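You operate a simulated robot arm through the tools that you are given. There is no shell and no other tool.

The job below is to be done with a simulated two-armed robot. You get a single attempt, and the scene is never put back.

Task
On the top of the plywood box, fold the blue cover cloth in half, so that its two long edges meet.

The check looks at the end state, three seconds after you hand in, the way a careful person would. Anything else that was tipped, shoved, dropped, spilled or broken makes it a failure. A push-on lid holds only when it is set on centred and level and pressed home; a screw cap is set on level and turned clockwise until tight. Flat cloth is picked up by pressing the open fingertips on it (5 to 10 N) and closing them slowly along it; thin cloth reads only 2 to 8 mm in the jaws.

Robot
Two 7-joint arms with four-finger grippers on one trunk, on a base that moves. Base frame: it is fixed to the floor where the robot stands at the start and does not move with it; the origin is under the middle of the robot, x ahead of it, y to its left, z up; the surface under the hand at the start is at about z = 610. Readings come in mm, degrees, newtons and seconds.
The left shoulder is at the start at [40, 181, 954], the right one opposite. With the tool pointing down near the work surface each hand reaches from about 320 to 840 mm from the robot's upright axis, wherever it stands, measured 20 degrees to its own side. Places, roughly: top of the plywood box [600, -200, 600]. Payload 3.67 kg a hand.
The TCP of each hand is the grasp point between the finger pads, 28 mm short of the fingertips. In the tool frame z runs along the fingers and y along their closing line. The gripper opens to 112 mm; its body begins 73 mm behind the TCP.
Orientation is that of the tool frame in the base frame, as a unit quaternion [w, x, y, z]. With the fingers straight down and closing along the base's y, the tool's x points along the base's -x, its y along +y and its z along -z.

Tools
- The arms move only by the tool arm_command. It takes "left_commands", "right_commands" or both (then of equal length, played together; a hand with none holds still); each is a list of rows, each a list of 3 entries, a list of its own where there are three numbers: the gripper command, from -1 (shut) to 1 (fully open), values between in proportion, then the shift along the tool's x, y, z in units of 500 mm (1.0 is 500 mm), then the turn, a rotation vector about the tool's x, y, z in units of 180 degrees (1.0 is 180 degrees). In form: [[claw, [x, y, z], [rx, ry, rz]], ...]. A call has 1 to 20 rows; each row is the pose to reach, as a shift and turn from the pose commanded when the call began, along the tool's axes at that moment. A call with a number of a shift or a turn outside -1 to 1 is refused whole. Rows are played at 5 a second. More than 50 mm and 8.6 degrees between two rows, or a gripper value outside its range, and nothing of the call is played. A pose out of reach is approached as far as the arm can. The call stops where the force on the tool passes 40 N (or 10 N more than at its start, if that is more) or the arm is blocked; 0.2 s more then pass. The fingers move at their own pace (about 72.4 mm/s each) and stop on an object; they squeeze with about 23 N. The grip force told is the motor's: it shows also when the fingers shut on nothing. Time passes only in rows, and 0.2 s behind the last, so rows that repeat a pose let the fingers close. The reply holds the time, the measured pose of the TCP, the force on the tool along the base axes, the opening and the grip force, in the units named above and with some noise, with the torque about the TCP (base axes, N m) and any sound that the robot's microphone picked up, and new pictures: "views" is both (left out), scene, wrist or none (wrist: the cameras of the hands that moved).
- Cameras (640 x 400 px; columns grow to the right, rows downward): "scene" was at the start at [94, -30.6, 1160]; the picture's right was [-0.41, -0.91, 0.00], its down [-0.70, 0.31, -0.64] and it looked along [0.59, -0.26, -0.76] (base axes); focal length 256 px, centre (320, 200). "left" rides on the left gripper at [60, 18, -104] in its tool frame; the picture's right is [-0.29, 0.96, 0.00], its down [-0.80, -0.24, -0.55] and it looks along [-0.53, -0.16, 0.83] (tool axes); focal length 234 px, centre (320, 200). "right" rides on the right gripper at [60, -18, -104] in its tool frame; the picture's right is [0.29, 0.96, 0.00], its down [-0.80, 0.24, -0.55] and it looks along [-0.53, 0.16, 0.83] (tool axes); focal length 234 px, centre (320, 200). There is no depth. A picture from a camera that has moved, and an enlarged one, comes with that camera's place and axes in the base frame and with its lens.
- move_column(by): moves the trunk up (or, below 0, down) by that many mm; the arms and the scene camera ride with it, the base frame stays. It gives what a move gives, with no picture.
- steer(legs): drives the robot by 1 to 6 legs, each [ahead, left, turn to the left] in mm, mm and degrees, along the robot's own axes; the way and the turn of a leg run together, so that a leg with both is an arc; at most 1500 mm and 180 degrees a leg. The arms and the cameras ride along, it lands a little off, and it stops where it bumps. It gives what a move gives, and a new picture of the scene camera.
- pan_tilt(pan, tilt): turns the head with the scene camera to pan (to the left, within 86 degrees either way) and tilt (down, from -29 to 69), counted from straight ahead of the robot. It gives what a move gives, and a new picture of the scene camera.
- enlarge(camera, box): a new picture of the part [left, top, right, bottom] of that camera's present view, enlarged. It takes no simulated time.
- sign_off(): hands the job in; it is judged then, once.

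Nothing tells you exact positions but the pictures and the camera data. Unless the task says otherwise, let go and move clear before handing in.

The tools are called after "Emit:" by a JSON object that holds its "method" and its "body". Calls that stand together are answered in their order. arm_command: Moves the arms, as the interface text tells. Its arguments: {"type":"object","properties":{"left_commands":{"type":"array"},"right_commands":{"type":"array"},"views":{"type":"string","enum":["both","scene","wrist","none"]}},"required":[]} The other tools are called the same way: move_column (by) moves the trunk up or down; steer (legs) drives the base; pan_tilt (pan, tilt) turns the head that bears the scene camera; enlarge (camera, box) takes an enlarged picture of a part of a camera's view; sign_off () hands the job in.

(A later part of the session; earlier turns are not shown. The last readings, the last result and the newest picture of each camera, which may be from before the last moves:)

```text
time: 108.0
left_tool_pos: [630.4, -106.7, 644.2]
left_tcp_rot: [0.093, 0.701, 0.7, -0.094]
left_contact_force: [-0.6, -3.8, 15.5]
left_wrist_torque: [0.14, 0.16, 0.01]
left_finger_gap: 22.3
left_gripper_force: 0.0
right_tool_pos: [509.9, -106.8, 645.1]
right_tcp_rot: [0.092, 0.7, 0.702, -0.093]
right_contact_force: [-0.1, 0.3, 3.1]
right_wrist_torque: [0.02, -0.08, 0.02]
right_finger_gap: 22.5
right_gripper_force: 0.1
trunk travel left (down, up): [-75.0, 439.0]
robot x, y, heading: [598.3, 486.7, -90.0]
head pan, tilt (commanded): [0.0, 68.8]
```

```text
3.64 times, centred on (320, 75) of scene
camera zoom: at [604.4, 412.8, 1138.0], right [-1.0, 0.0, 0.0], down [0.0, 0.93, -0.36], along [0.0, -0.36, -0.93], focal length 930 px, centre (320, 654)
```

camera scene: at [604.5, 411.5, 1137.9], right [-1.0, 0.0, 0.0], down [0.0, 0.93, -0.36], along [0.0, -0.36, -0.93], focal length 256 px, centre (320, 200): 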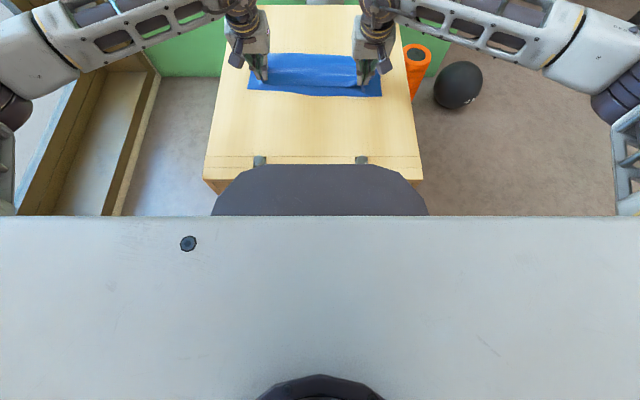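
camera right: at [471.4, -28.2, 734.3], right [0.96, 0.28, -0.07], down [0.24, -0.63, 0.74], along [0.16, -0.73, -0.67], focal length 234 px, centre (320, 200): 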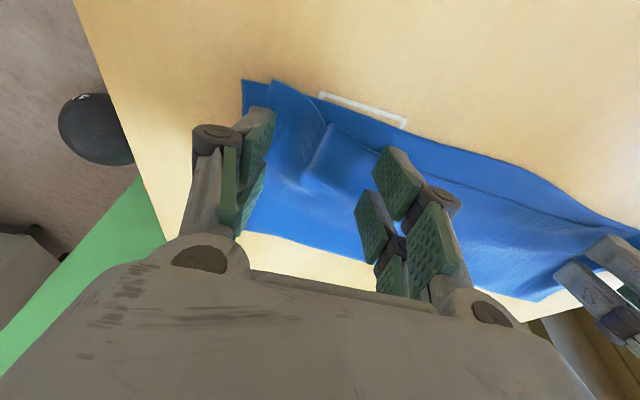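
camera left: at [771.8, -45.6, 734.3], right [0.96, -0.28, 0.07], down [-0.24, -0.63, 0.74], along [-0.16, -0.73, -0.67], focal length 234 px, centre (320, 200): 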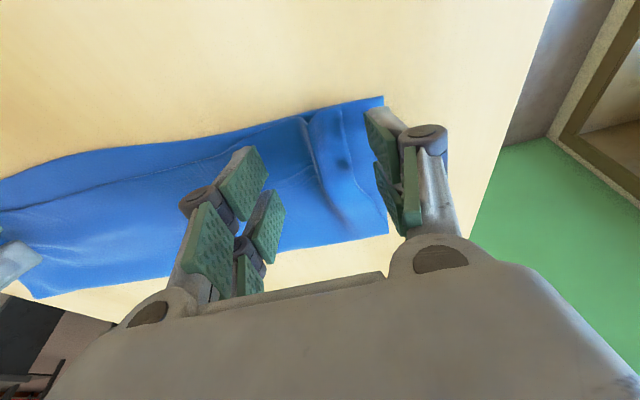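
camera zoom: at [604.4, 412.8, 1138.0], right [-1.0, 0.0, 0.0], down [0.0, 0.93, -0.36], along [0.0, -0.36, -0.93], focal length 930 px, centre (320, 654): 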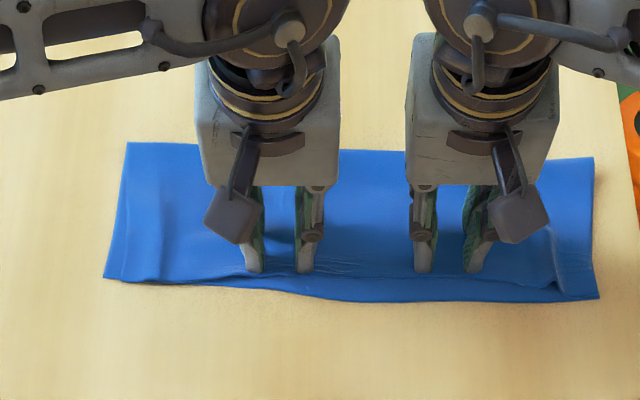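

Friction drag moved both layers together, so I need to hold the lower layer. I'll lift off, re-measure, then pin the exposed strip of the lower layer with one hand while the other draws the top layer forward.

Emit:
{"method": "arm_command", "body": {"left_commands": [[-0.8, [-0.01, 0, -0.04], [0, 0, 0]], [-1, [-0.026, 0.01, -0.1], [0, 0, 0]], [-1, [-0.047, 0.05, -0.174], [0, 0, 0]], [-1, [-0.052, 0.1, -0.193], [0, 0, 0]], [-1, [-0.052, 0.18, -0.193], [0, 0, 0]], [-1, [-0.052, 0.26, -0.193], [0, 0, 0]]], "right_commands": [[-0.8, [-0.01, 0, -0.04], [0, 0, 0]], [-1, [-0.026, -0.01, -0.1], [0, 0, 0]], [-1, [-0.047, -0.05, -0.174], [0, 0, 0]], [-1, [-0.052, -0.1, -0.193], [0, 0, 0]], [-1, [-0.052, -0.18, -0.193], [0, 0, 0]], [-1, [-0.052, -0.26, -0.193], [0, 0, 0]]], "views": "none"}}

Emit:
{"method": "enlarge", "body": {"camera": "scene", "box": [240, 40, 400, 140]}}

```text
time: 109.4
left_tool_pos: [758.4, -106.7, 744.0]
left_tcp_rot: [0.092, 0.703, 0.7, -0.093]
left_contact_force: [0.3, 0.0, -1.0]
left_wrist_torque: [0.03, 0.01, 0.02]
left_finger_gap: 0.0
left_gripper_force: 22.9
right_tool_pos: [381.0, -109.0, 745.1]
right_tcp_rot: [0.092, 0.701, 0.702, -0.092]
right_contact_force: [-0.2, -0.1, -0.6]
right_wrist_torque: [0.01, 0.0, -0.01]
right_finger_gap: 0.0
right_gripper_force: 22.9
trunk travel left (down, up): [-75.0, 439.0]
robot x, y, heading: [598.1, 486.2, -90.1]
head pan, tilt (commanded): [0.0, 68.8]
```

```text
4.00 times, centred on (320, 90) of scene
camera zoom: at [604.5, 412.1, 1137.9], right [-1.0, 0.0, 0.0], down [0.0, 0.93, -0.36], along [0.0, -0.36, -0.93], focal length 1023 px, centre (320, 640)
```

zoom: 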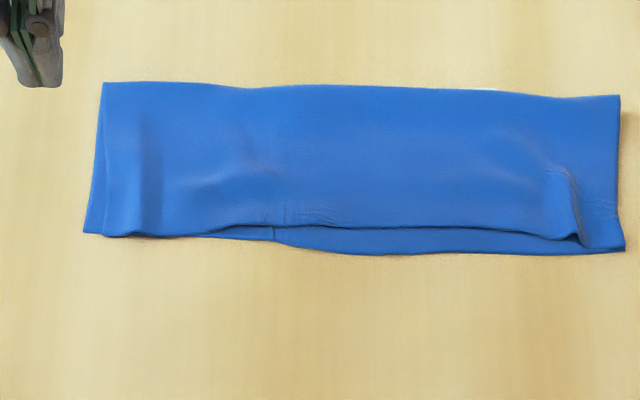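

The gap is up to about 19 mm between x of 460 and 620. Right hand goes to the exposed strip as the pin and left hand onto the top layer beside it.

Emit:
{"method": "arm_command", "body": {"left_commands": [[-1, [0.005, -0.08, 0], [0, 0, 0]], [-1, [0.01, -0.16, 0.0], [0, 0, 0]], [-1, [0.015, -0.24, 0.03], [0, 0, 0]], [-1, [0.022, -0.2928, 0.08], [0, 0, 0]], [-1, [0.0343, -0.2928, 0.15], [0, 0, 0]], [-1, [0.0343, -0.2928, 0.1731], [0, 0, 0]], [-1, [0.0343, -0.2928, 0.1731], [0, 0, 0]]], "right_commands": [[-1, [0.015, 0.07, 0], [0, -0.014, 0]], [-1, [0.03, 0.14, 0], [0, -0.028, 0]], [-1, [0.05, 0.2, 0.03], [0, -0.042, 0]], [-1, [0.07, 0.238, 0.07], [0, -0.0556, 0]], [-1, [0.09, 0.238, 0.13], [0, -0.0556, 0]], [-1, [0.0977, 0.238, 0.158], [0, -0.0556, 0]], [-1, [0.0977, 0.238, 0.158], [0, -0.0556, 0]]], "views": "none"}}

Emit:
{"method": "enlarge", "body": {"camera": "scene", "box": [240, 40, 400, 140]}}

```text
time: 111.0
left_tool_pos: [613.3, -112.6, 654.8]
left_tcp_rot: [0.092, 0.702, 0.7, -0.092]
left_contact_force: [0.2, -0.4, -0.1]
left_wrist_torque: [-0.03, -0.01, 0.01]
left_finger_gap: 0.3
left_gripper_force: 23.0
right_tool_pos: [501.4, -80.4, 655.5]
right_tcp_rot: [0.152, 0.69, 0.691, -0.152]
right_contact_force: [0.0, 0.3, 0.0]
right_wrist_torque: [-0.01, 0.01, -0.02]
right_finger_gap: 0.0
right_gripper_force: 22.9
trunk travel left (down, up): [-75.0, 439.0]
robot x, y, heading: [602.4, 487.2, -89.9]
head pan, tilt (commanded): [0.0, 68.8]
```

```text
4.00 times, centred on (320, 90) of scene
camera zoom: at [604.4, 411.7, 1137.9], right [-1.0, 0.0, 0.0], down [0.0, 0.93, -0.36], along [0.0, -0.36, -0.93], focal length 1023 px, centre (320, 640)
```

zoom: 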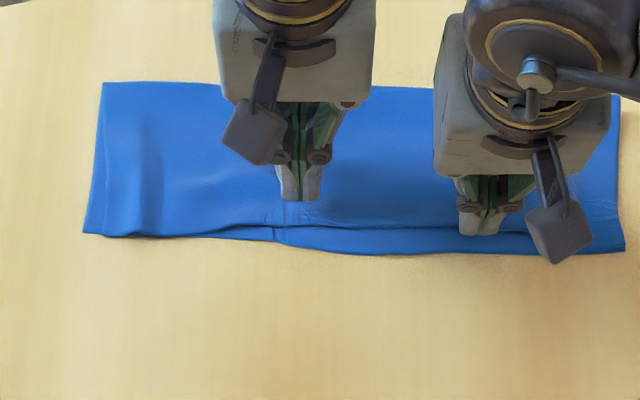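

The right tip is exactly over the exposed strip. I'll lower the right hand to pin it firmly.

Emit:
{"method": "arm_command", "body": {"right_commands": [[-1, [0.0034, 0, 0.0073], [0, 0, 0]], [-1, [0.0068, 0, 0.0145], [0, 0, 0]], [-1, [0.0085, 0, 0.0181], [0, 0, 0]], [-1, [0.0085, 0, 0.0181], [0, 0, 0]]], "views": "none"}}

```text
time: 112.0
left_tool_pos: [616.1, -111.1, 654.6]
left_tcp_rot: [0.092, 0.702, 0.7, -0.092]
left_contact_force: [0.5, -0.3, -0.7]
left_wrist_torque: [0.0, -0.02, -0.01]
left_finger_gap: 0.0
left_gripper_force: 22.4
right_tool_pos: [499.4, -81.2, 644.8]
right_tcp_rot: [0.152, 0.691, 0.69, -0.153]
right_contact_force: [0.3, 0.3, 0.0]
right_wrist_torque: [0.02, -0.02, 0.0]
right_finger_gap: 0.0
right_gripper_force: 23.3
trunk travel left (down, up): [-75.0, 439.0]
robot x, y, heading: [597.4, 483.4, -89.9]
head pan, tilt (commanded): [0.0, 68.8]
```

Emit:
{"method": "arm_command", "body": {"right_commands": [[-1, [0.0008, 0, 0.0018], [0, 0, 0]], [-1, [0.0017, 0, 0.0036], [0, 0, 0]], [-1, [0.0025, 0, 0.0054], [0, 0, 0]], [-1, [0.0025, 0, 0.0054], [0, 0, 0]]], "views": "none"}}

```text
time: 113.0
left_tool_pos: [615.3, -110.2, 656.7]
left_tcp_rot: [0.093, 0.702, 0.7, -0.092]
left_contact_force: [-0.4, 0.9, -0.3]
left_wrist_torque: [-0.02, 0.01, 0.02]
left_finger_gap: 0.1
left_gripper_force: 22.9
right_tool_pos: [499.4, -82.4, 644.3]
right_tcp_rot: [0.154, 0.69, 0.69, -0.154]
right_contact_force: [-1.7, 2.3, 19.1]
right_wrist_torque: [0.32, 0.14, 0.04]
right_finger_gap: 0.0
right_gripper_force: 22.6
trunk travel left (down, up): [-75.0, 439.0]
robot x, y, heading: [603.0, 487.5, -90.1]
head pan, tilt (commanded): [0.0, 68.8]
```

The right hand is pinning at 19 N. Next I'll lower the left hand lightly onto the top layer.

Emit:
{"method": "arm_command", "body": {"left_commands": [[-1, [0.0026, 0, 0.0097], [0, 0, 0]], [-1, [0.0047, 0, 0.0174], [0, 0, 0]], [-1, [0.0057, 0, 0.0212], [0, 0, 0]], [-1, [0.0057, 0, 0.0212], [0, 0, 0]]], "views": "none"}}

```text
time: 114.0
left_tool_pos: [613.5, -111.2, 644.9]
left_tcp_rot: [0.092, 0.701, 0.701, -0.093]
left_contact_force: [0.2, -0.4, 0.2]
left_wrist_torque: [0.0, 0.01, -0.04]
left_finger_gap: 0.0
left_gripper_force: 22.7
right_tool_pos: [499.5, -82.7, 645.1]
right_tcp_rot: [0.155, 0.69, 0.69, -0.154]
right_contact_force: [-2.3, -0.9, 27.8]
right_wrist_torque: [0.26, 0.18, 0.06]
right_finger_gap: 0.0
right_gripper_force: 22.6
trunk travel left (down, up): [-75.0, 439.0]
robot x, y, heading: [601.0, 489.0, -90.2]
head pan, tilt (commanded): [0.0, 68.8]
```

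Emit:
{"method": "arm_command", "body": {"left_commands": [[-1, [0.0005, 0, 0.0019], [0, 0, 0]], [-1, [0.0008, 0, 0.0029], [0, 0, 0]], [-1, [0.0008, 0, 0.0029], [0, 0, 0]]], "right_commands": [[-1, [-0.0003, 0, -0.0006], [0, 0, 0]], [-1, [-0.0004, 0, -0.0009], [0, 0, 0]], [-1, [-0.0004, 0, -0.0009], [0, 0, 0]]], "views": "none"}}

```text
time: 114.8
left_tool_pos: [613.4, -111.6, 644.1]
left_tcp_rot: [0.093, 0.702, 0.7, -0.093]
left_contact_force: [0.6, 0.2, 1.3]
left_wrist_torque: [-0.02, -0.01, 0.0]
left_finger_gap: 0.0
left_gripper_force: 23.0
right_tool_pos: [499.2, -82.3, 644.1]
right_tcp_rot: [0.154, 0.691, 0.69, -0.154]
right_contact_force: [-1.7, -5.1, 24.2]
right_wrist_torque: [0.15, 0.14, 0.06]
right_finger_gap: 0.0
right_gripper_force: 23.0
trunk travel left (down, up): [-75.0, 439.0]
robot x, y, heading: [600.9, 487.5, -90.0]
head pan, tilt (commanded): [0.0, 68.8]
```

The left is lightly on at 1.3 N. I'll press a touch more and draw the top layer forward 16 mm.

Emit:
{"method": "arm_command", "body": {"left_commands": [[-1, [0.0003, 0, 0.0009], [0, 0, 0]], [-1, [0.0064, 0, -0.0008], [0, 0, 0]], [-1, [0.0126, 0, -0.0024], [0, 0, 0]], [-1, [0.0188, 0, -0.0041], [0, 0, 0]], [-1, [0.025, 0, -0.0058], [0, 0, 0]], [-1, [0.0312, 0, -0.0074], [0, 0, 0]], [-1, [0.0312, 0, -0.0074], [0, 0, 0]]], "right_commands": [[-1, [0, 0, 0], [0, 0, 0]], [-1, [0, 0, 0], [0, 0, 0]], [-1, [0, 0, 0], [0, 0, 0]], [-1, [0, 0, 0], [0, 0, 0]], [-1, [0, 0, 0], [0, 0, 0]], [-1, [0, 0, 0], [0, 0, 0]], [-1, [0, 0, 0], [0, 0, 0]]], "views": "none"}}

Emit:
{"method": "enlarge", "body": {"camera": "scene", "box": [240, 40, 400, 140]}}

```text
time: 116.4
left_tool_pos: [613.3, -96.1, 642.9]
left_tcp_rot: [0.093, 0.702, 0.7, -0.093]
left_contact_force: [0.1, -0.3, 1.4]
left_wrist_torque: [-0.02, 0.0, 0.0]
left_finger_gap: 0.0
left_gripper_force: 22.8
right_tool_pos: [499.2, -82.5, 644.2]
right_tcp_rot: [0.154, 0.69, 0.69, -0.154]
right_contact_force: [-1.2, -6.6, 23.9]
right_wrist_torque: [0.15, 0.15, 0.01]
right_finger_gap: 0.0
right_gripper_force: 22.7
trunk travel left (down, up): [-75.0, 439.0]
robot x, y, heading: [601.3, 487.7, -89.9]
head pan, tilt (commanded): [0.0, 68.8]
```

```text
4.00 times, centred on (320, 90) of scene
camera zoom: at [604.6, 413.1, 1138.0], right [-1.0, 0.0, 0.0], down [0.0, 0.93, -0.36], along [0.0, -0.36, -0.93], focal length 1023 px, centre (320, 640)
```

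zoom: 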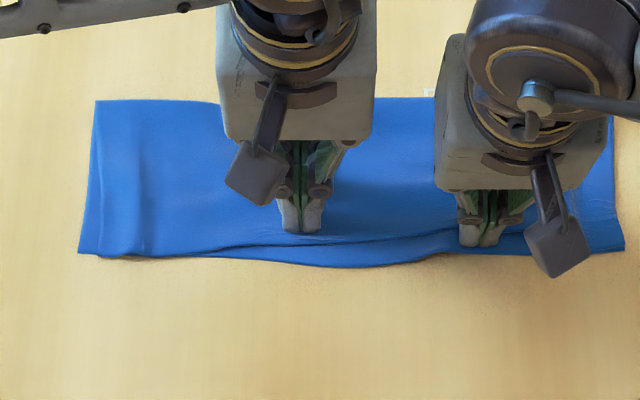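

The cloth just pivoted about the single pin. A two-point hold with opened fingers should stop that pivot. I'll lift both hands and re-measure.

Emit:
{"method": "arm_command", "body": {"left_commands": [[-1, [-0.01, 0, -0.04], [0, 0, 0]], [-1, [-0.026, 0.01, -0.1], [0, 0, 0]], [-1, [-0.047, 0.05, -0.174], [0, 0, 0]], [-1, [-0.052, 0.13, -0.193], [0, 0, 0]], [-1, [-0.052, 0.21, -0.193], [0, 0, 0]], [-1, [-0.052, 0.28, -0.193], [0, 0, 0]]], "right_commands": [[-1, [-0.017, 0, -0.036], [0, 0, 0]], [-1, [-0.042, 0, -0.09], [0, 0.014, 0]], [-1, [-0.076, -0.05, -0.163], [0, 0.028, 0]], [-1, [-0.085, -0.12, -0.181], [0, 0.042, 0]], [-1, [-0.085, -0.2, -0.181], [0, 0.0556, 0]], [-1, [-0.085, -0.26, -0.181], [0, 0.0556, 0]]], "views": "wrist"}}

Emit:
{"method": "enlarge", "body": {"camera": "scene", "box": [240, 40, 400, 140]}}

```text
time: 117.8
left_tool_pos: [754.5, -96.4, 743.6]
left_tcp_rot: [0.092, 0.703, 0.699, -0.093]
left_contact_force: [-0.2, -0.8, -0.3]
left_wrist_torque: [0.0, -0.01, 0.02]
left_finger_gap: 0.2
left_gripper_force: 22.9
right_tool_pos: [368.7, -81.4, 743.0]
right_tcp_rot: [0.092, 0.701, 0.702, -0.092]
right_contact_force: [1.2, -1.1, -0.4]
right_wrist_torque: [0.02, 0.03, -0.01]
right_finger_gap: 0.1
right_gripper_force: 23.1
trunk travel left (down, up): [-75.0, 439.0]
robot x, y, heading: [602.5, 485.0, -89.9]
head pan, tilt (commanded): [0.0, 68.8]
camera right: at [349.9, 2.6, 828.6], right [0.96, 0.28, -0.07], down [0.24, -0.63, 0.74], along [0.16, -0.73, -0.67], focal length 234 px, centre (320, 200)
camera left: at [773.9, -12.0, 830.0], right [0.96, -0.28, 0.07], down [-0.24, -0.63, 0.74], along [-0.16, -0.73, -0.67], focal length 234 px, centre (320, 200)
```

right: 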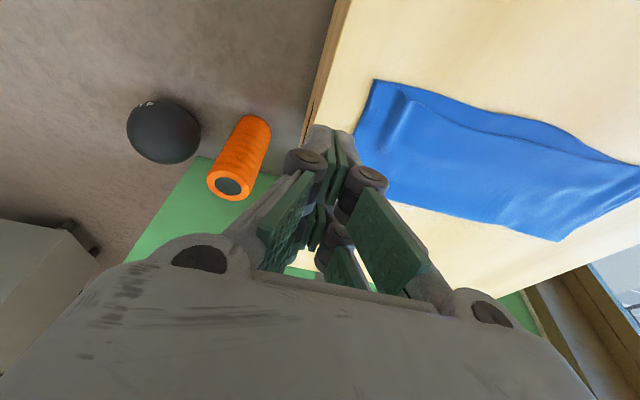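
left: 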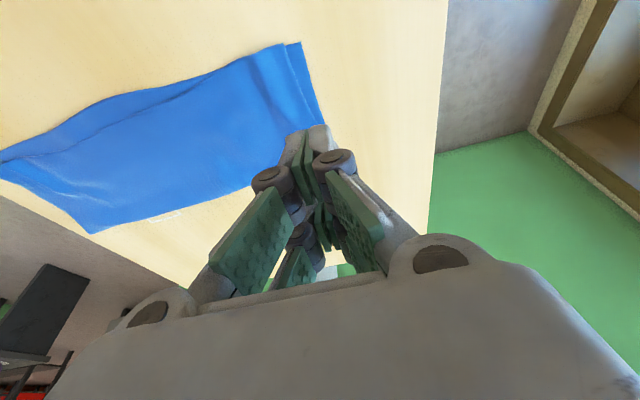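

```text
4.00 times, centred on (320, 90) of scene
camera zoom: at [604.6, 412.0, 1137.9], right [-1.0, 0.0, 0.0], down [0.0, 0.93, -0.36], along [0.0, -0.36, -0.93], focal length 1023 px, centre (320, 640)
```

zoom: 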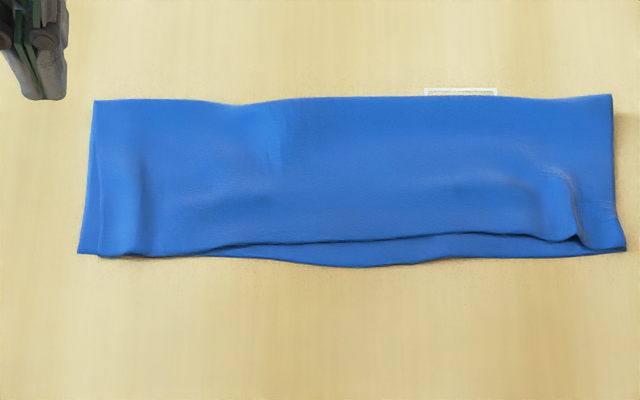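

Gap now: about 19 mm at the centre, tapering to near zero at the ends. I'll use the right hand opened wide as a two-point pin, one point on the exposed strip and one near the right end, while the left draws the top layer.

Emit:
{"method": "arm_command", "body": {"left_commands": [[-1, [0.005, -0.07, 0], [0, 0, 0]], [-1, [0.01, -0.14, 0.0], [0, 0, 0]], [-1, [0.015, -0.21, 0.03], [0, 0, 0]], [-1, [0.022, -0.253, 0.08], [0, 0, 0]], [-1, [0.034, -0.253, 0.15], [0, 0, 0]], [-1, [0.039, -0.253, 0.1697], [0, 0, 0]], [-1, [0.039, -0.253, 0.1697], [0, 0, 0]]], "right_commands": [[-0.5, [0.008, 0.06, 0], [0, -0.014, 0]], [0, [0.016, 0.12, 0], [0, -0.028, 0]], [0.4, [0.024, 0.18, 0.03], [0, -0.042, 0]], [0.6, [0.032, 0.2266, 0.06], [0, -0.0556, 0]], [0.6, [0.042, 0.2266, 0.11], [0, -0.0556, 0]], [0.6, [0.0484, 0.2266, 0.1485], [0, -0.0556, 0]], [0.6, [0.0484, 0.2266, 0.1485], [0, -0.0556, 0]]], "views": "none"}}

Emit:
{"method": "enlarge", "body": {"camera": "scene", "box": [240, 40, 400, 140]}}

```text
time: 119.4
left_tool_pos: [626.8, -99.9, 654.8]
left_tcp_rot: [0.092, 0.702, 0.7, -0.093]
left_contact_force: [-0.4, 0.1, -0.6]
left_wrist_torque: [0.0, -0.02, -0.02]
left_finger_gap: 0.1
left_gripper_force: 23.4
right_tool_pos: [482.7, -78.5, 662.8]
right_tcp_rot: [0.153, 0.69, 0.691, -0.152]
right_contact_force: [-0.6, -0.5, -0.3]
right_wrist_torque: [-0.03, 0.0, 0.0]
right_finger_gap: 89.5
right_gripper_force: 0.1
trunk travel left (down, up): [-75.0, 439.0]
robot x, y, heading: [604.3, 488.3, -89.9]
head pan, tilt (commanded): [0.0, 68.8]
```

```text
4.00 times, centred on (320, 90) of scene
camera zoom: at [604.4, 411.7, 1137.9], right [-1.0, 0.0, 0.0], down [0.0, 0.93, -0.36], along [0.0, -0.36, -0.93], focal length 1023 px, centre (320, 640)
```

zoom: 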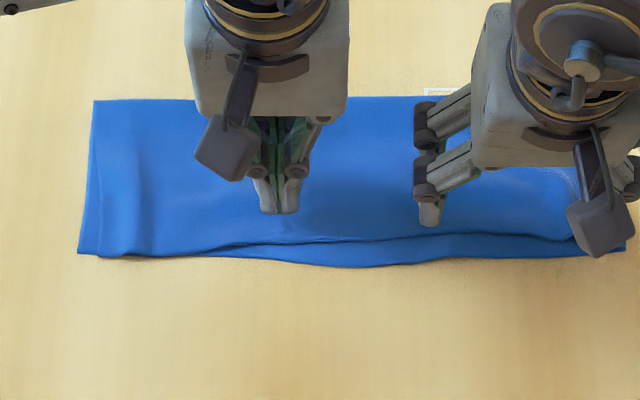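

Emit:
{"method": "arm_command", "body": {"right_commands": [[0.6, [0.0, 0, 0.012], [0, 0, 0]], [0.6, [0.001, 0, 0.022], [0, 0, 0]], [0.6, [0.0018, 0, 0.0322], [0, 0, 0]], [0.6, [0.0018, 0, 0.0322], [0, 0, 0]]], "views": "none"}}

Emit:
{"method": "enlarge", "body": {"camera": "scene", "box": [240, 40, 400, 140]}}

```text
time: 120.4
left_tool_pos: [629.2, -100.6, 654.4]
left_tcp_rot: [0.092, 0.702, 0.7, -0.092]
left_contact_force: [0.2, -0.4, -0.3]
left_wrist_torque: [0.0, -0.03, 0.0]
left_finger_gap: 0.0
left_gripper_force: 23.2
right_tool_pos: [482.0, -85.0, 648.6]
right_tcp_rot: [0.152, 0.69, 0.691, -0.152]
right_contact_force: [0.3, 0.3, -0.3]
right_wrist_torque: [0.01, -0.03, 0.02]
right_finger_gap: 89.7
right_gripper_force: 0.1
trunk travel left (down, up): [-75.0, 439.0]
robot x, y, heading: [602.6, 489.6, -90.2]
head pan, tilt (commanded): [0.0, 68.8]
```

```text
4.00 times, centred on (320, 90) of scene
camera zoom: at [604.4, 411.7, 1137.9], right [-1.0, 0.0, 0.0], down [0.0, 0.93, -0.36], along [0.0, -0.36, -0.93], focal length 1023 px, centre (320, 640)
```

zoom: 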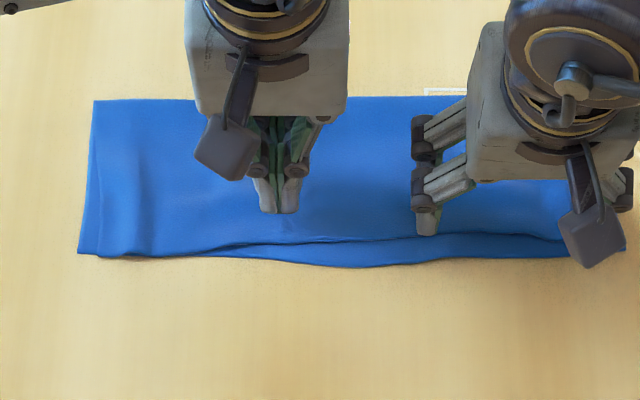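

Emit:
{"method": "arm_command", "body": {"right_commands": [[0.6, [0.0034, 0, 0.0072], [0, 0, 0]], [0.6, [0.0059, 0, 0.0127], [0, 0, 0]], [0.6, [0.0068, 0, 0.0145], [0, 0, 0]], [0.6, [0.0068, 0, 0.0145], [0, 0, 0]]], "views": "none"}}

```text
time: 121.4
left_tool_pos: [627.2, -100.5, 655.7]
left_tcp_rot: [0.092, 0.702, 0.7, -0.092]
left_contact_force: [0.5, -0.5, 0.1]
left_wrist_torque: [0.02, 0.02, 0.02]
left_finger_gap: 0.1
left_gripper_force: 22.8
right_tool_pos: [482.0, -82.3, 640.5]
right_tcp_rot: [0.153, 0.69, 0.691, -0.151]
right_contact_force: [0.7, -0.2, -0.2]
right_wrist_torque: [0.01, 0.01, -0.01]
right_finger_gap: 89.6
right_gripper_force: 0.1
trunk travel left (down, up): [-75.0, 439.0]
robot x, y, heading: [603.5, 484.8, -89.8]
head pan, tilt (commanded): [0.0, 68.8]
```

Emit:
{"method": "arm_command", "body": {"right_commands": [[0.6, [0.0013, 0, 0.0027], [0, 0, 0]], [0.6, [0.0025, 0, 0.0054], [0, 0, 0]], [0.6, [0.0034, 0, 0.0072], [0, 0, 0]], [0.6, [0.0042, 0, 0.009], [0, 0, 0]], [0.6, [0.0042, 0, 0.009], [0, 0, 0]]], "views": "none"}}

```text
time: 122.6
left_tool_pos: [627.2, -99.9, 655.1]
left_tcp_rot: [0.093, 0.702, 0.7, -0.092]
left_contact_force: [0.2, -0.3, 0.6]
left_wrist_torque: [0.01, 0.01, -0.01]
left_finger_gap: 0.0
left_gripper_force: 22.5
right_tool_pos: [481.9, -83.5, 638.0]
right_tcp_rot: [0.154, 0.69, 0.69, -0.154]
right_contact_force: [0.7, -3.2, 13.5]
right_wrist_torque: [0.15, -0.12, 0.02]
right_finger_gap: 91.9
right_gripper_force: 6.2
trunk travel left (down, up): [-75.0, 439.0]
robot x, y, heading: [596.6, 488.6, -90.0]
head pan, tilt (commanded): [0.0, 68.8]
```

The two-point pin has contact at 13.5 N. I'll add a little pressure and bring the left hand down onto the top layer.

Emit:
{"method": "arm_command", "body": {"left_commands": [[-1, [0.0026, 0, 0.0097], [0, 0, 0]], [-1, [0.0047, 0, 0.0174], [0, 0, 0]], [-1, [0.0057, 0, 0.0212], [0, 0, 0]], [-1, [0.0062, 0, 0.0228], [0, 0, 0]], [-1, [0.0062, 0, 0.0228], [0, 0, 0]]], "right_commands": [[0.6, [0.0004, 0, 0.0009], [0, 0, 0]], [0.6, [0.0006, 0, 0.0013], [0, 0, 0]], [0.6, [0.0006, 0, 0.0013], [0, 0, 0]], [0.6, [0.0006, 0, 0.0013], [0, 0, 0]], [0.6, [0.0006, 0, 0.0013], [0, 0, 0]]], "views": "none"}}

```text
time: 123.8
left_tool_pos: [627.8, -98.5, 644.3]
left_tcp_rot: [0.092, 0.702, 0.7, -0.093]
left_contact_force: [0.2, 0.4, 0.2]
left_wrist_torque: [0.02, -0.03, 0.0]
left_finger_gap: 0.0
left_gripper_force: 23.1
right_tool_pos: [482.5, -83.7, 635.8]
right_tcp_rot: [0.153, 0.69, 0.691, -0.153]
right_contact_force: [-0.1, -0.7, 4.9]
right_wrist_torque: [0.09, 0.0, 0.02]
right_finger_gap: 88.4
right_gripper_force: 0.1
trunk travel left (down, up): [-75.0, 439.0]
robot x, y, heading: [601.3, 486.6, -90.0]
head pan, tilt (commanded): [0.0, 68.8]
```

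Emit:
{"method": "arm_command", "body": {"left_commands": [[-1, [0.0003, 0, 0.001], [0, 0, 0]], [-1, [0.0005, 0, 0.0019], [0, 0, 0]], [-1, [0.0005, 0, 0.0019], [0, 0, 0]]], "right_commands": [[0.6, [0.0008, 0, 0.0018], [0, 0, 0]], [0.6, [0.0013, 0, 0.0027], [0, 0, 0]], [0.6, [0.0013, 0, 0.0027], [0, 0, 0]]], "views": "none"}}

Emit:
{"method": "enlarge", "body": {"camera": "scene", "box": [240, 40, 400, 140]}}

```text
time: 124.6
left_tool_pos: [627.8, -100.0, 644.1]
left_tcp_rot: [0.093, 0.702, 0.7, -0.093]
left_contact_force: [-1.0, 0.3, 0.0]
left_wrist_torque: [0.02, -0.01, -0.01]
left_finger_gap: 0.2
left_gripper_force: 23.7
right_tool_pos: [481.8, -84.8, 635.4]
right_tcp_rot: [0.153, 0.69, 0.691, -0.153]
right_contact_force: [0.0, 0.0, 10.3]
right_wrist_torque: [0.21, -0.01, 0.0]
right_finger_gap: 91.8
right_gripper_force: 7.0
trunk travel left (down, up): [-75.0, 439.0]
robot x, y, heading: [602.7, 484.2, -89.9]
head pan, tilt (commanded): [0.0, 68.8]
```

```text
4.00 times, centred on (320, 90) of scene
camera zoom: at [604.5, 412.2, 1137.9], right [-1.0, 0.0, 0.0], down [0.0, 0.93, -0.36], along [0.0, -0.36, -0.93], focal length 1023 px, centre (320, 640)
```

zoom: 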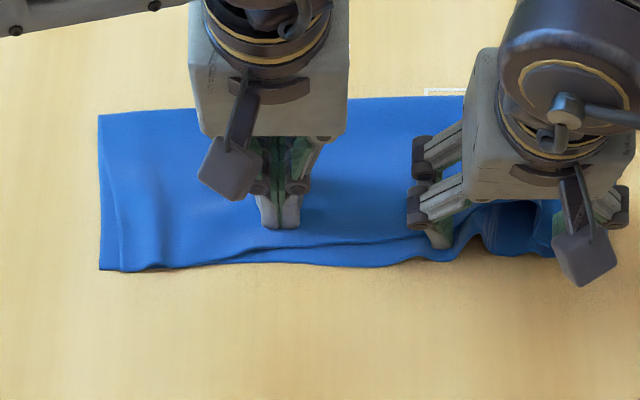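

The wide-open fingers bunched the cloth slightly on the right. I'll stop this approach, lift both hands straight up, and look.

Emit:
{"method": "arm_command", "body": {"left_commands": [[-1, [-0.01, 0, -0.04], [0, 0, 0]], [-1, [-0.026, 0.0, -0.1], [0, 0, 0]], [-1, [-0.047, 0.05, -0.174], [0, 0, 0]], [-1, [-0.052, 0.13, -0.193], [0, 0, 0]], [-1, [-0.052, 0.21, -0.193], [0, 0, 0]], [-1, [-0.052, 0.28, -0.193], [0, 0, 0]]], "right_commands": [[0.6, [-0.017, 0, -0.036], [0, 0, 0]], [0.6, [-0.042, 0, -0.09], [0, 0.014, 0]], [0.6, [-0.076, -0.03, -0.163], [0, 0.028, 0]], [0.2, [-0.085, -0.1, -0.181], [0, 0.042, 0]], [-0.2, [-0.085, -0.18, -0.181], [0, 0.0556, 0]], [-0.6, [-0.085, -0.24, -0.181], [0, 0.0556, 0]]], "views": "wrist"}}

Emit:
{"method": "enlarge", "body": {"camera": "scene", "box": [240, 40, 400, 140]}}

```text
time: 126.0
left_tool_pos: [766.9, -100.7, 743.2]
left_tcp_rot: [0.093, 0.703, 0.699, -0.094]
left_contact_force: [1.0, -0.3, 0.7]
left_wrist_torque: [0.0, -0.03, 0.0]
left_finger_gap: 0.0
left_gripper_force: 23.0
right_tool_pos: [363.5, -85.0, 739.1]
right_tcp_rot: [0.092, 0.701, 0.701, -0.092]
right_contact_force: [0.5, 0.7, -0.3]
right_wrist_torque: [0.0, -0.01, 0.0]
right_finger_gap: 22.5
right_gripper_force: 0.1
trunk travel left (down, up): [-75.0, 439.0]
robot x, y, heading: [600.2, 485.8, -89.8]
head pan, tilt (commanded): [0.0, 68.8]
camera right: at [344.5, -0.2, 823.5], right [0.96, 0.28, -0.07], down [0.24, -0.63, 0.74], along [0.16, -0.73, -0.67], focal length 234 px, centre (320, 200)
camera left: at [785.8, -16.4, 829.8], right [0.96, -0.28, 0.07], down [-0.24, -0.62, 0.74], along [-0.16, -0.73, -0.67], focal length 234 px, centre (320, 200)
```

right: 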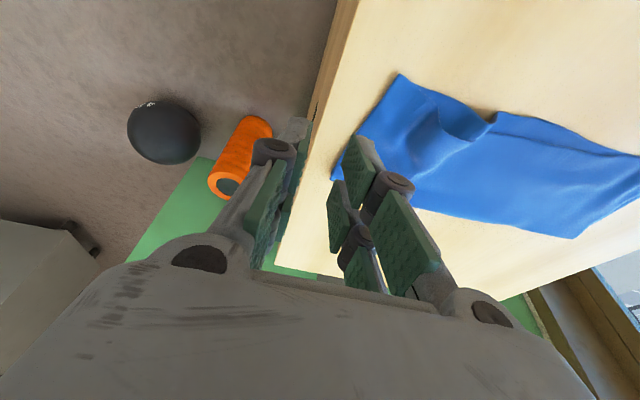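
left: 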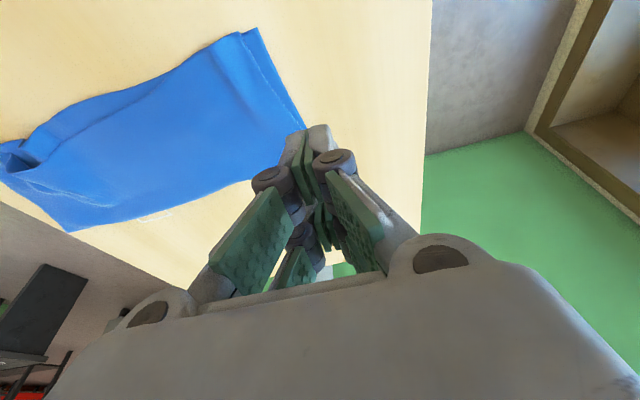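

```text
4.00 times, centred on (320, 90) of scene
camera zoom: at [604.6, 412.1, 1137.9], right [-1.0, 0.0, 0.0], down [0.0, 0.93, -0.36], along [0.0, -0.36, -0.93], focal length 1023 px, centre (320, 640)
```

zoom: 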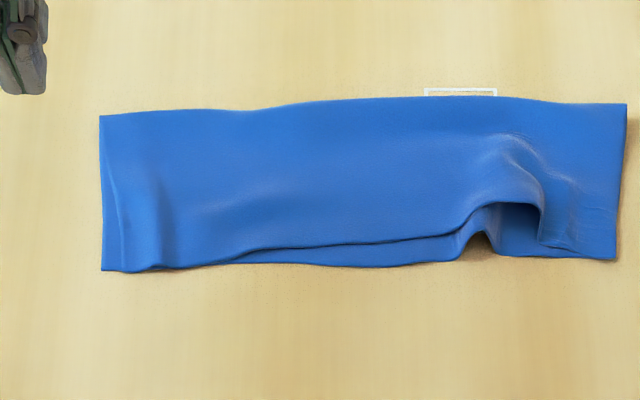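

The right side bunched into a small arch, but the left two-thirds is still good. The fix is to press both layers at each end with closed fingertips and stretch the cloth apart sideways, which should also straighten the edges.

Emit:
{"method": "arm_command", "body": {"left_commands": [[-1, [0.02, -0.045, 0.02], [0, 0, 0]], [-1, [0.045, -0.09, 0.06], [0, 0, 0]], [-1, [0.06, -0.09, 0.11], [0, 0, 0]], [-1, [0.0748, -0.09, 0.1622], [0, 0, 0]], [-1, [0.0748, -0.09, 0.1622], [0, 0, 0]]], "right_commands": [[-1, [0.0, 0.065, 0.02], [0, 0, 0]], [-1, [0.006, 0.129, 0.06], [0, 0, 0]], [-1, [0.014, 0.129, 0.11], [0, 0, 0]], [-1, [0.0231, 0.129, 0.1678], [0, 0, 0]], [-1, [0.0231, 0.129, 0.1678], [0, 0, 0]]], "views": "none"}}

Emit:
{"method": "enlarge", "body": {"camera": "scene", "box": [240, 40, 400, 140]}}

```text
time: 127.2
left_tool_pos: [722.0, -85.9, 654.3]
left_tcp_rot: [0.092, 0.702, 0.7, -0.093]
left_contact_force: [0.0, -0.1, 0.0]
left_wrist_torque: [0.01, -0.03, 0.0]
left_finger_gap: 0.0
left_gripper_force: 23.5
right_tool_pos: [426.6, -93.4, 651.0]
right_tcp_rot: [0.093, 0.701, 0.701, -0.093]
right_contact_force: [0.2, 0.0, 0.0]
right_wrist_torque: [0.03, 0.0, 0.0]
right_finger_gap: 0.0
right_gripper_force: 23.6
trunk travel left (down, up): [-75.0, 439.0]
robot x, y, heading: [600.9, 487.8, -89.8]
head pan, tilt (commanded): [0.0, 68.8]
```

```text
4.00 times, centred on (320, 90) of scene
camera zoom: at [604.4, 412.0, 1138.0], right [-1.0, 0.0, 0.0], down [0.0, 0.93, -0.36], along [0.0, -0.36, -0.93], focal length 1023 px, centre (320, 640)
```

zoom: 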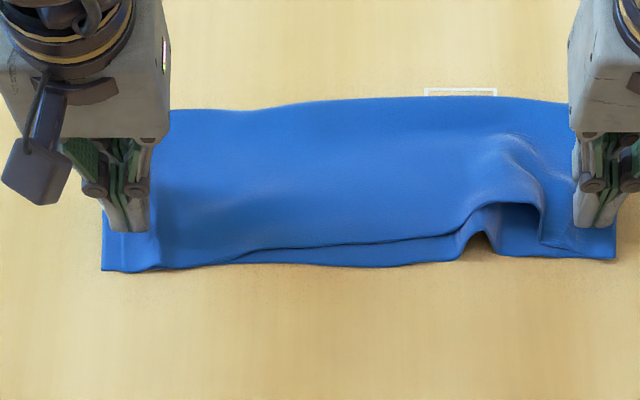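

Emit:
{"method": "arm_command", "body": {"left_commands": [[-1, [0.0026, 0, 0.0097], [0, 0, 0]], [-1, [0.0042, 0, 0.0155], [0, 0, 0]], [-1, [0.0052, 0, 0.0193], [0, 0, 0]], [-1, [0.0057, 0, 0.0212], [0, 0, 0]], [-1, [0.0057, 0, 0.0212], [0, 0, 0]]], "right_commands": [[-1, [0.001, 0, 0.0039], [0, 0, 0]], [-1, [0.0021, 0, 0.0077], [0, 0, 0]], [-1, [0.0031, 0, 0.0116], [0, 0, 0]], [-1, [0.0039, 0, 0.0145], [0, 0, 0]], [-1, [0.0039, 0, 0.0145], [0, 0, 0]]], "views": "none"}}

```text
time: 128.4
left_tool_pos: [721.7, -85.2, 644.1]
left_tcp_rot: [0.092, 0.702, 0.7, -0.093]
left_contact_force: [-0.7, 1.2, 0.7]
left_wrist_torque: [0.01, -0.01, -0.01]
left_finger_gap: 0.2
left_gripper_force: 22.8
right_tool_pos: [427.5, -95.3, 643.5]
right_tcp_rot: [0.091, 0.701, 0.702, -0.091]
right_contact_force: [-0.6, 0.5, 1.4]
right_wrist_torque: [0.05, 0.0, -0.03]
right_finger_gap: 0.0
right_gripper_force: 22.8
trunk travel left (down, up): [-75.0, 439.0]
robot x, y, heading: [602.5, 488.6, -89.9]
head pan, tilt (commanded): [0.0, 68.8]
```

Emit:
{"method": "arm_command", "body": {"left_commands": [[-1, [0.0003, 0, 0.0012], [0, 0, 0]], [-1, [0.0006, 0, 0.0023], [0, 0, 0]], [-1, [0.0006, 0, 0.0023], [0, 0, 0]]], "right_commands": [[-1, [0.0003, 0, 0.001], [0, 0, 0]], [-1, [0.0005, 0, 0.0018], [0, 0, 0]], [-1, [0.0005, 0, 0.0018], [0, 0, 0]]], "views": "none"}}

```text
time: 129.2
left_tool_pos: [722.3, -86.8, 642.7]
left_tcp_rot: [0.093, 0.702, 0.7, -0.094]
left_contact_force: [0.5, 1.1, 4.4]
left_wrist_torque: [0.06, -0.04, -0.01]
left_finger_gap: 0.0
left_gripper_force: 22.8
right_tool_pos: [428.4, -95.4, 642.7]
right_tcp_rot: [0.092, 0.701, 0.701, -0.092]
right_contact_force: [-1.1, 0.2, 2.7]
right_wrist_torque: [0.07, 0.02, 0.02]
right_finger_gap: 0.0
right_gripper_force: 23.1
trunk travel left (down, up): [-75.0, 439.0]
robot x, y, heading: [600.2, 483.7, -89.9]
head pan, tilt (commanded): [0.0, 68.8]
```

Both ends have light contact at 4.4 and 2.7 N. I'll press slightly more and stretch outward, left +14 mm and right -10 mm.

Emit:
{"method": "arm_command", "body": {"left_commands": [[-1, [0.0002, 0, 0.0008], [0, 0, 0]], [-1, [0.0002, 0.006, 0.0008], [0, 0, 0]], [-1, [0.0002, 0.012, 0.0008], [0, 0, 0]], [-1, [0.0002, 0.018, 0.0008], [0, 0, 0]], [-1, [0.0002, 0.024, 0.0008], [0, 0, 0]], [-1, [0.0002, 0.028, 0.0008], [0, 0, 0]], [-1, [0.0002, 0.028, 0.0008], [0, 0, 0]]], "right_commands": [[-1, [0.0003, 0, 0.0014], [0, 0, 0]], [-1, [0.0003, -0.004, 0.0014], [0, 0, 0]], [-1, [0.0003, -0.008, 0.0014], [0, 0, 0]], [-1, [0.0003, -0.012, 0.0014], [0, 0, 0]], [-1, [0.0003, -0.016, 0.0014], [0, 0, 0]], [-1, [0.0003, -0.02, 0.0014], [0, 0, 0]], [-1, [0.0003, -0.02, 0.0014], [0, 0, 0]]], "views": "none"}}

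Emit:
{"method": "enlarge", "body": {"camera": "scene", "box": [240, 40, 400, 140]}}

```text
time: 130.8
left_tool_pos: [735.5, -85.2, 642.8]
left_tcp_rot: [0.092, 0.702, 0.7, -0.093]
left_contact_force: [-1.8, -1.0, 7.1]
left_wrist_torque: [0.11, 0.04, 0.05]
left_finger_gap: 0.0
left_gripper_force: 23.2
right_tool_pos: [417.5, -95.2, 642.3]
right_tcp_rot: [0.093, 0.7, 0.702, -0.092]
right_contact_force: [3.4, -0.1, 13.5]
right_wrist_torque: [0.22, -0.14, 0.0]
right_finger_gap: 0.0
right_gripper_force: 22.7
trunk travel left (down, up): [-75.0, 439.0]
robot x, y, heading: [601.5, 483.8, -89.9]
head pan, tilt (commanded): [0.0, 68.8]
```

```text
4.00 times, centred on (320, 90) of scene
camera zoom: at [604.7, 413.2, 1138.1], right [-1.0, 0.0, 0.0], down [0.0, 0.93, -0.36], along [0.0, -0.36, -0.93], focal length 1023 px, centre (320, 640)
```

zoom: 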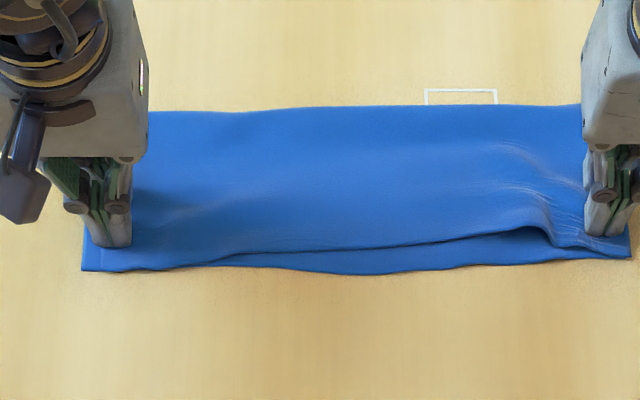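

Stretching works: the arch is nearly gone. I'll stretch a little further.

Emit:
{"method": "arm_command", "body": {"left_commands": [[-1, [0.0002, 0.0, 0.0008], [0, 0, 0]], [-1, [0.0002, 0.006, 0.0008], [0, 0, 0]], [-1, [0.0002, 0.012, 0.0008], [0, 0, 0]], [-1, [0.0002, 0.018, 0.0008], [0, 0, 0]], [-1, [0.0002, 0.018, 0.0008], [0, 0, 0]]], "right_commands": [[-1, [0, -0.002, 0], [0, 0, 0]], [-1, [0, -0.006, 0], [0, 0, 0]], [-1, [0, -0.01, 0], [0, 0, 0]], [-1, [0, -0.014, 0], [0, 0, 0]], [-1, [0, -0.014, 0], [0, 0, 0]]], "views": "none"}}

Emit:
{"method": "enlarge", "body": {"camera": "scene", "box": [240, 40, 400, 140]}}

```text
time: 132.0
left_tool_pos: [745.1, -84.8, 643.3]
left_tcp_rot: [0.093, 0.702, 0.7, -0.093]
left_contact_force: [-6.0, 0.0, 9.0]
left_wrist_torque: [0.19, 0.16, 0.08]
left_finger_gap: 0.2
left_gripper_force: 22.6
right_tool_pos: [409.3, -93.9, 642.1]
right_tcp_rot: [0.092, 0.701, 0.701, -0.092]
right_contact_force: [6.0, -1.2, 11.1]
right_wrist_torque: [0.21, -0.22, -0.1]
right_finger_gap: 0.0
right_gripper_force: 23.2
trunk travel left (down, up): [-75.0, 439.0]
robot x, y, heading: [603.3, 488.1, -89.8]
head pan, tilt (commanded): [0.0, 68.8]
```

```text
4.00 times, centred on (320, 90) of scene
camera zoom: at [604.6, 413.2, 1138.0], right [-1.0, 0.0, 0.0], down [0.0, 0.93, -0.36], along [0.0, -0.36, -0.93], focal length 1023 px, centre (320, 640)
```

zoom: 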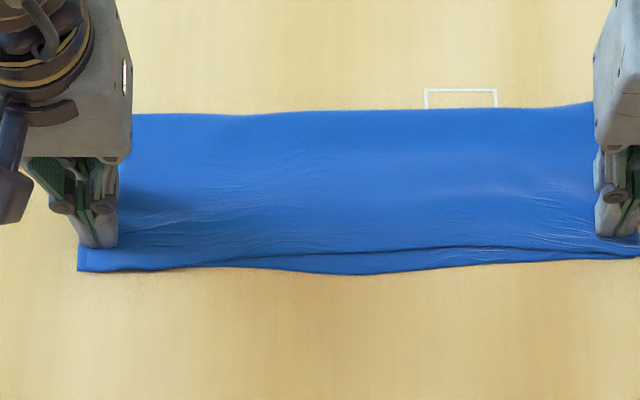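

Under tension the edges have straightened and the gap is down to about 13 mm at the middle. One more stretch with a bit more pressure, then I'll release.

Emit:
{"method": "arm_command", "body": {"left_commands": [[-1, [0.0004, 0.0, 0.0016], [0, 0, 0]], [-1, [0.0004, 0.004, 0.0016], [0, 0, 0]], [-1, [0.0004, 0.008, 0.0016], [0, 0, 0]], [-1, [0.0004, 0.012, 0.0016], [0, 0, 0]], [-1, [0.0004, 0.012, 0.0016], [0, 0, 0]]], "right_commands": [[-1, [0.0003, 0, 0.0012], [0, 0, 0]], [-1, [0.0003, -0.004, 0.0012], [0, 0, 0]], [-1, [0.0003, -0.008, 0.0012], [0, 0, 0]], [-1, [0.0003, -0.012, 0.0012], [0, 0, 0]], [-1, [0.0003, -0.012, 0.0012], [0, 0, 0]]], "views": "none"}}

Emit:
{"method": "enlarge", "body": {"camera": "scene", "box": [240, 40, 400, 140]}}

```text
time: 133.2
left_tool_pos: [751.1, -85.6, 642.3]
left_tcp_rot: [0.093, 0.702, 0.699, -0.094]
left_contact_force: [-11.1, -0.5, 14.3]
left_wrist_torque: [0.25, 0.32, 0.17]
left_finger_gap: 0.0
left_gripper_force: 23.4
right_tool_pos: [402.9, -93.2, 641.7]
right_tcp_rot: [0.093, 0.7, 0.702, -0.092]
right_contact_force: [11.4, 1.7, 15.6]
right_wrist_torque: [0.33, -0.37, -0.19]
right_finger_gap: 0.0
right_gripper_force: 23.4
trunk travel left (down, up): [-75.0, 439.0]
robot x, y, heading: [603.1, 489.1, -89.9]
head pan, tilt (commanded): [0.0, 68.8]
```

```text
4.00 times, centred on (320, 90) of scene
camera zoom: at [604.5, 414.1, 1138.1], right [-1.0, 0.0, 0.0], down [0.0, 0.93, -0.36], along [0.0, -0.36, -0.93], focal length 1023 px, centre (320, 640)
```

zoom: 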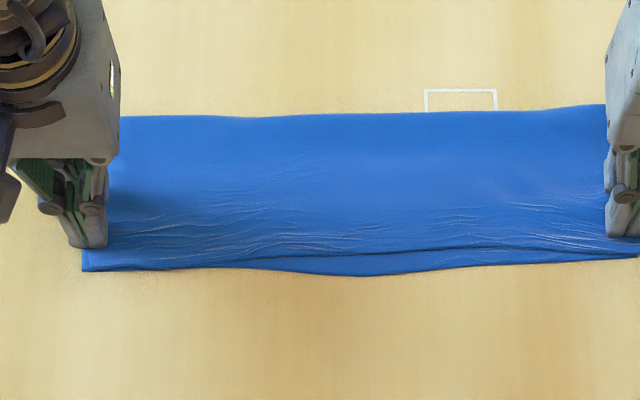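

The cloth is taut, about 11 N. I'll ease the tension back and lift off gently.

Emit:
{"method": "arm_command", "body": {"left_commands": [[-1, [0, -0.006, 0], [0, 0, 0]], [-1, [0, -0.012, 0], [0, 0, 0]], [-1, [-0.002, -0.014, -0.006], [0, 0, 0]], [-1, [-0.01, -0.014, -0.04], [0, 0, 0]], [-1, [-0.026, 0.0, -0.1], [0, 0, 0]], [-1, [-0.047, 0.05, -0.174], [0, 0, 0]], [-1, [-0.052, 0.12, -0.193], [0, 0, 0]], [-1, [-0.052, 0.18, -0.193], [0, 0, 0]]], "right_commands": [[-1, [0, 0.006, 0], [0, 0, 0]], [-1, [0, 0.012, 0], [0, 0, 0]], [-1, [-0.002, 0.014, -0.006], [0, 0, 0]], [-1, [-0.01, 0.014, -0.04], [0, 0, 0]], [-1, [-0.026, 0.0, -0.1], [0, 0, 0]], [-1, [-0.047, -0.04, -0.174], [0, 0, 0]], [-1, [-0.052, -0.08, -0.193], [0, 0, 0]], [-1, [-0.052, -0.1, -0.193], [0, 0, 0]]], "views": "wrist"}}

Emit:
{"method": "enlarge", "body": {"camera": "scene", "box": [240, 40, 400, 140]}}

```text
time: 135.0
left_tool_pos: [840.7, -84.1, 738.4]
left_tcp_rot: [0.092, 0.702, 0.7, -0.093]
left_contact_force: [0.0, 0.0, -0.7]
left_wrist_torque: [0.0, 0.02, 0.0]
left_finger_gap: 0.1
left_gripper_force: 23.2
right_tool_pos: [354.2, -95.7, 740.2]
right_tcp_rot: [0.091, 0.701, 0.702, -0.092]
right_contact_force: [0.0, 0.5, -0.1]
right_wrist_torque: [-0.01, 0.0, 0.0]
right_finger_gap: 0.1
right_gripper_force: 23.5
trunk travel left (down, up): [-75.0, 439.0]
robot x, y, heading: [606.3, 485.6, -89.8]
head pan, tilt (commanded): [0.0, 68.8]
camera right: at [335.1, -11.3, 825.9], right [0.96, 0.28, -0.07], down [0.24, -0.63, 0.74], along [0.16, -0.73, -0.67], focal length 234 px, centre (320, 200)
camera left: at [859.8, -0.6, 824.7], right [0.96, -0.28, 0.07], down [-0.24, -0.63, 0.74], along [-0.16, -0.73, -0.67], focal length 234 px, centre (320, 200)
```

right: 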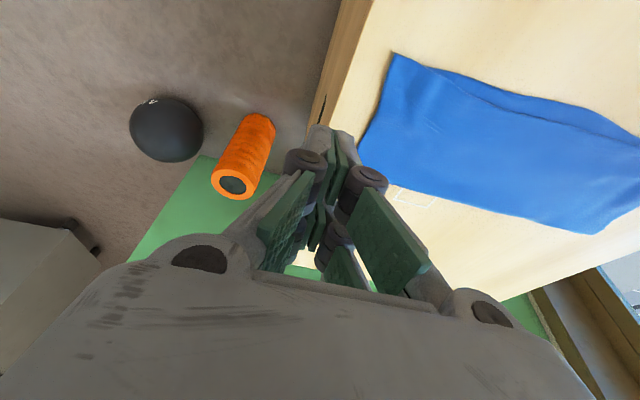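
left: 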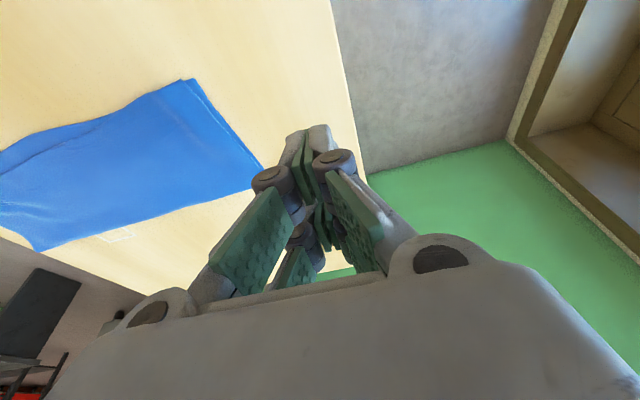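

```text
4.00 times, centred on (320, 90) of scene
camera zoom: at [604.8, 412.0, 1137.9], right [-1.0, 0.0, 0.0], down [0.0, 0.93, -0.36], along [0.0, -0.36, -0.93], focal length 1023 px, centre (320, 640)
```

zoom: 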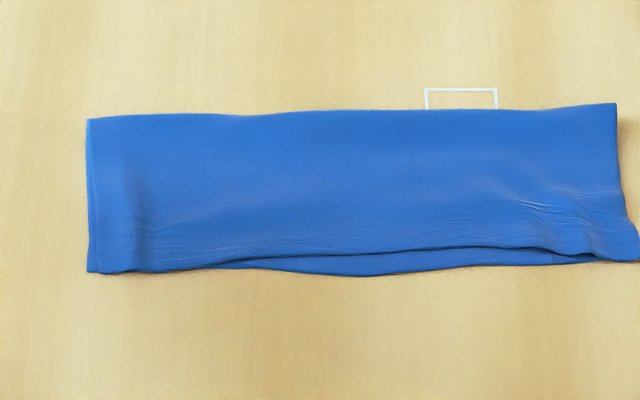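

The fold looks neat now: the corners coincide and the edges are within about 14 mm at the worst point in the middle. I'll inspect both halves closely before deciding whether to touch it again.

Emit:
{"method": "enlarge", "body": {"camera": "scene", "box": [254, 62, 334, 112]}}

Emit:
{"method": "enlarge", "body": {"camera": "scene", "box": [324, 62, 404, 112]}}

Emit:
{"method": "enlarge", "body": {"camera": "right", "box": [320, 30, 640, 230]}}

Emit:
{"method": "enlarge", "body": {"camera": "left", "box": [0, 50, 320, 250]}}

```text
8.00 times, centred on (294, 87) of scene
camera zoom: at [604.8, 412.0, 1137.9], right [-1.0, 0.0, 0.0], down [0.0, 0.93, -0.36], along [0.0, -0.36, -0.93], focal length 2046 px, centre (528, 1104)
```

zoom: 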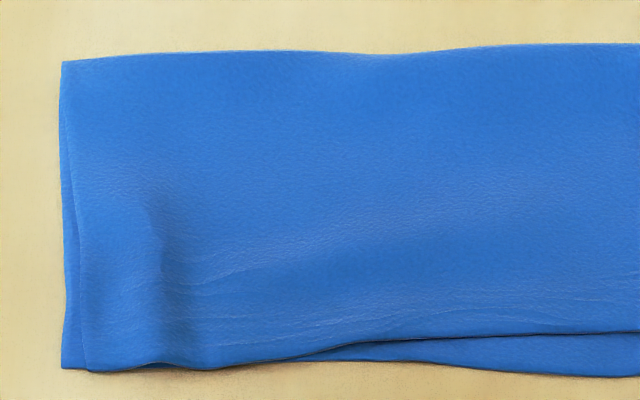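

```text
8.00 times, centred on (364, 87) of scene
camera zoom: at [604.8, 412.0, 1137.9], right [-1.0, 0.0, 0.0], down [0.0, 0.93, -0.36], along [0.0, -0.36, -0.93], focal length 2046 px, centre (-32, 1104)
```

zoom: 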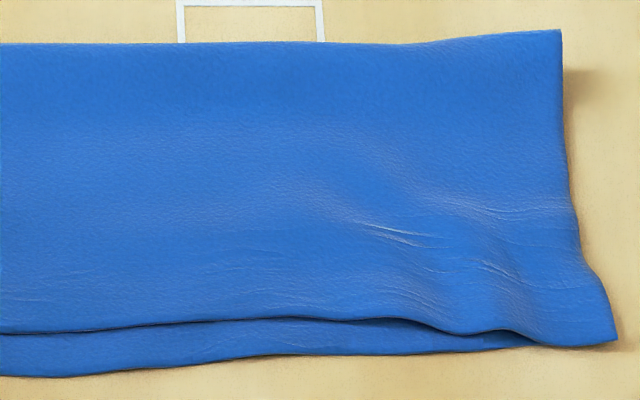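

```text
2.00 times, centred on (480, 130) of right
camera zoom: at [335.1, -11.3, 825.9], right [0.96, 0.28, -0.07], down [0.24, -0.63, 0.74], along [0.16, -0.73, -0.67], focal length 468 px, centre (0, 340)
```

zoom: 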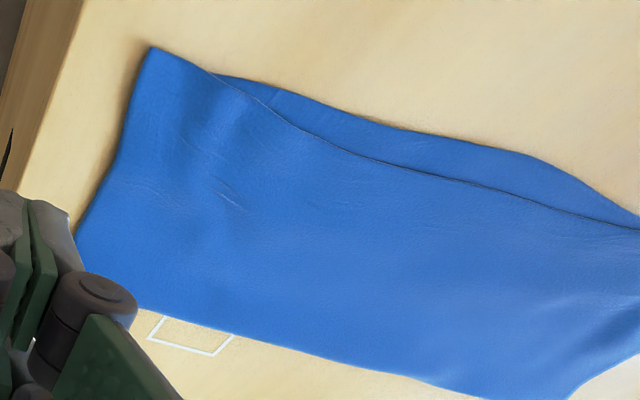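

```text
2.00 times, centred on (160, 150) of left
camera zoom: at [859.8, -0.6, 824.7], right [0.96, -0.28, 0.07], down [-0.24, -0.63, 0.74], along [-0.16, -0.73, -0.67], focal length 468 px, centre (640, 300)
```

zoom: 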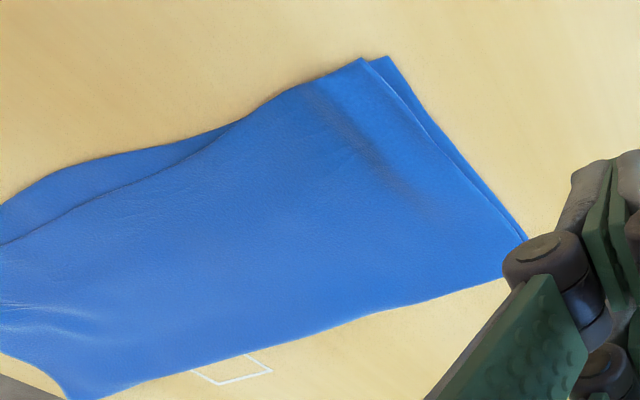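

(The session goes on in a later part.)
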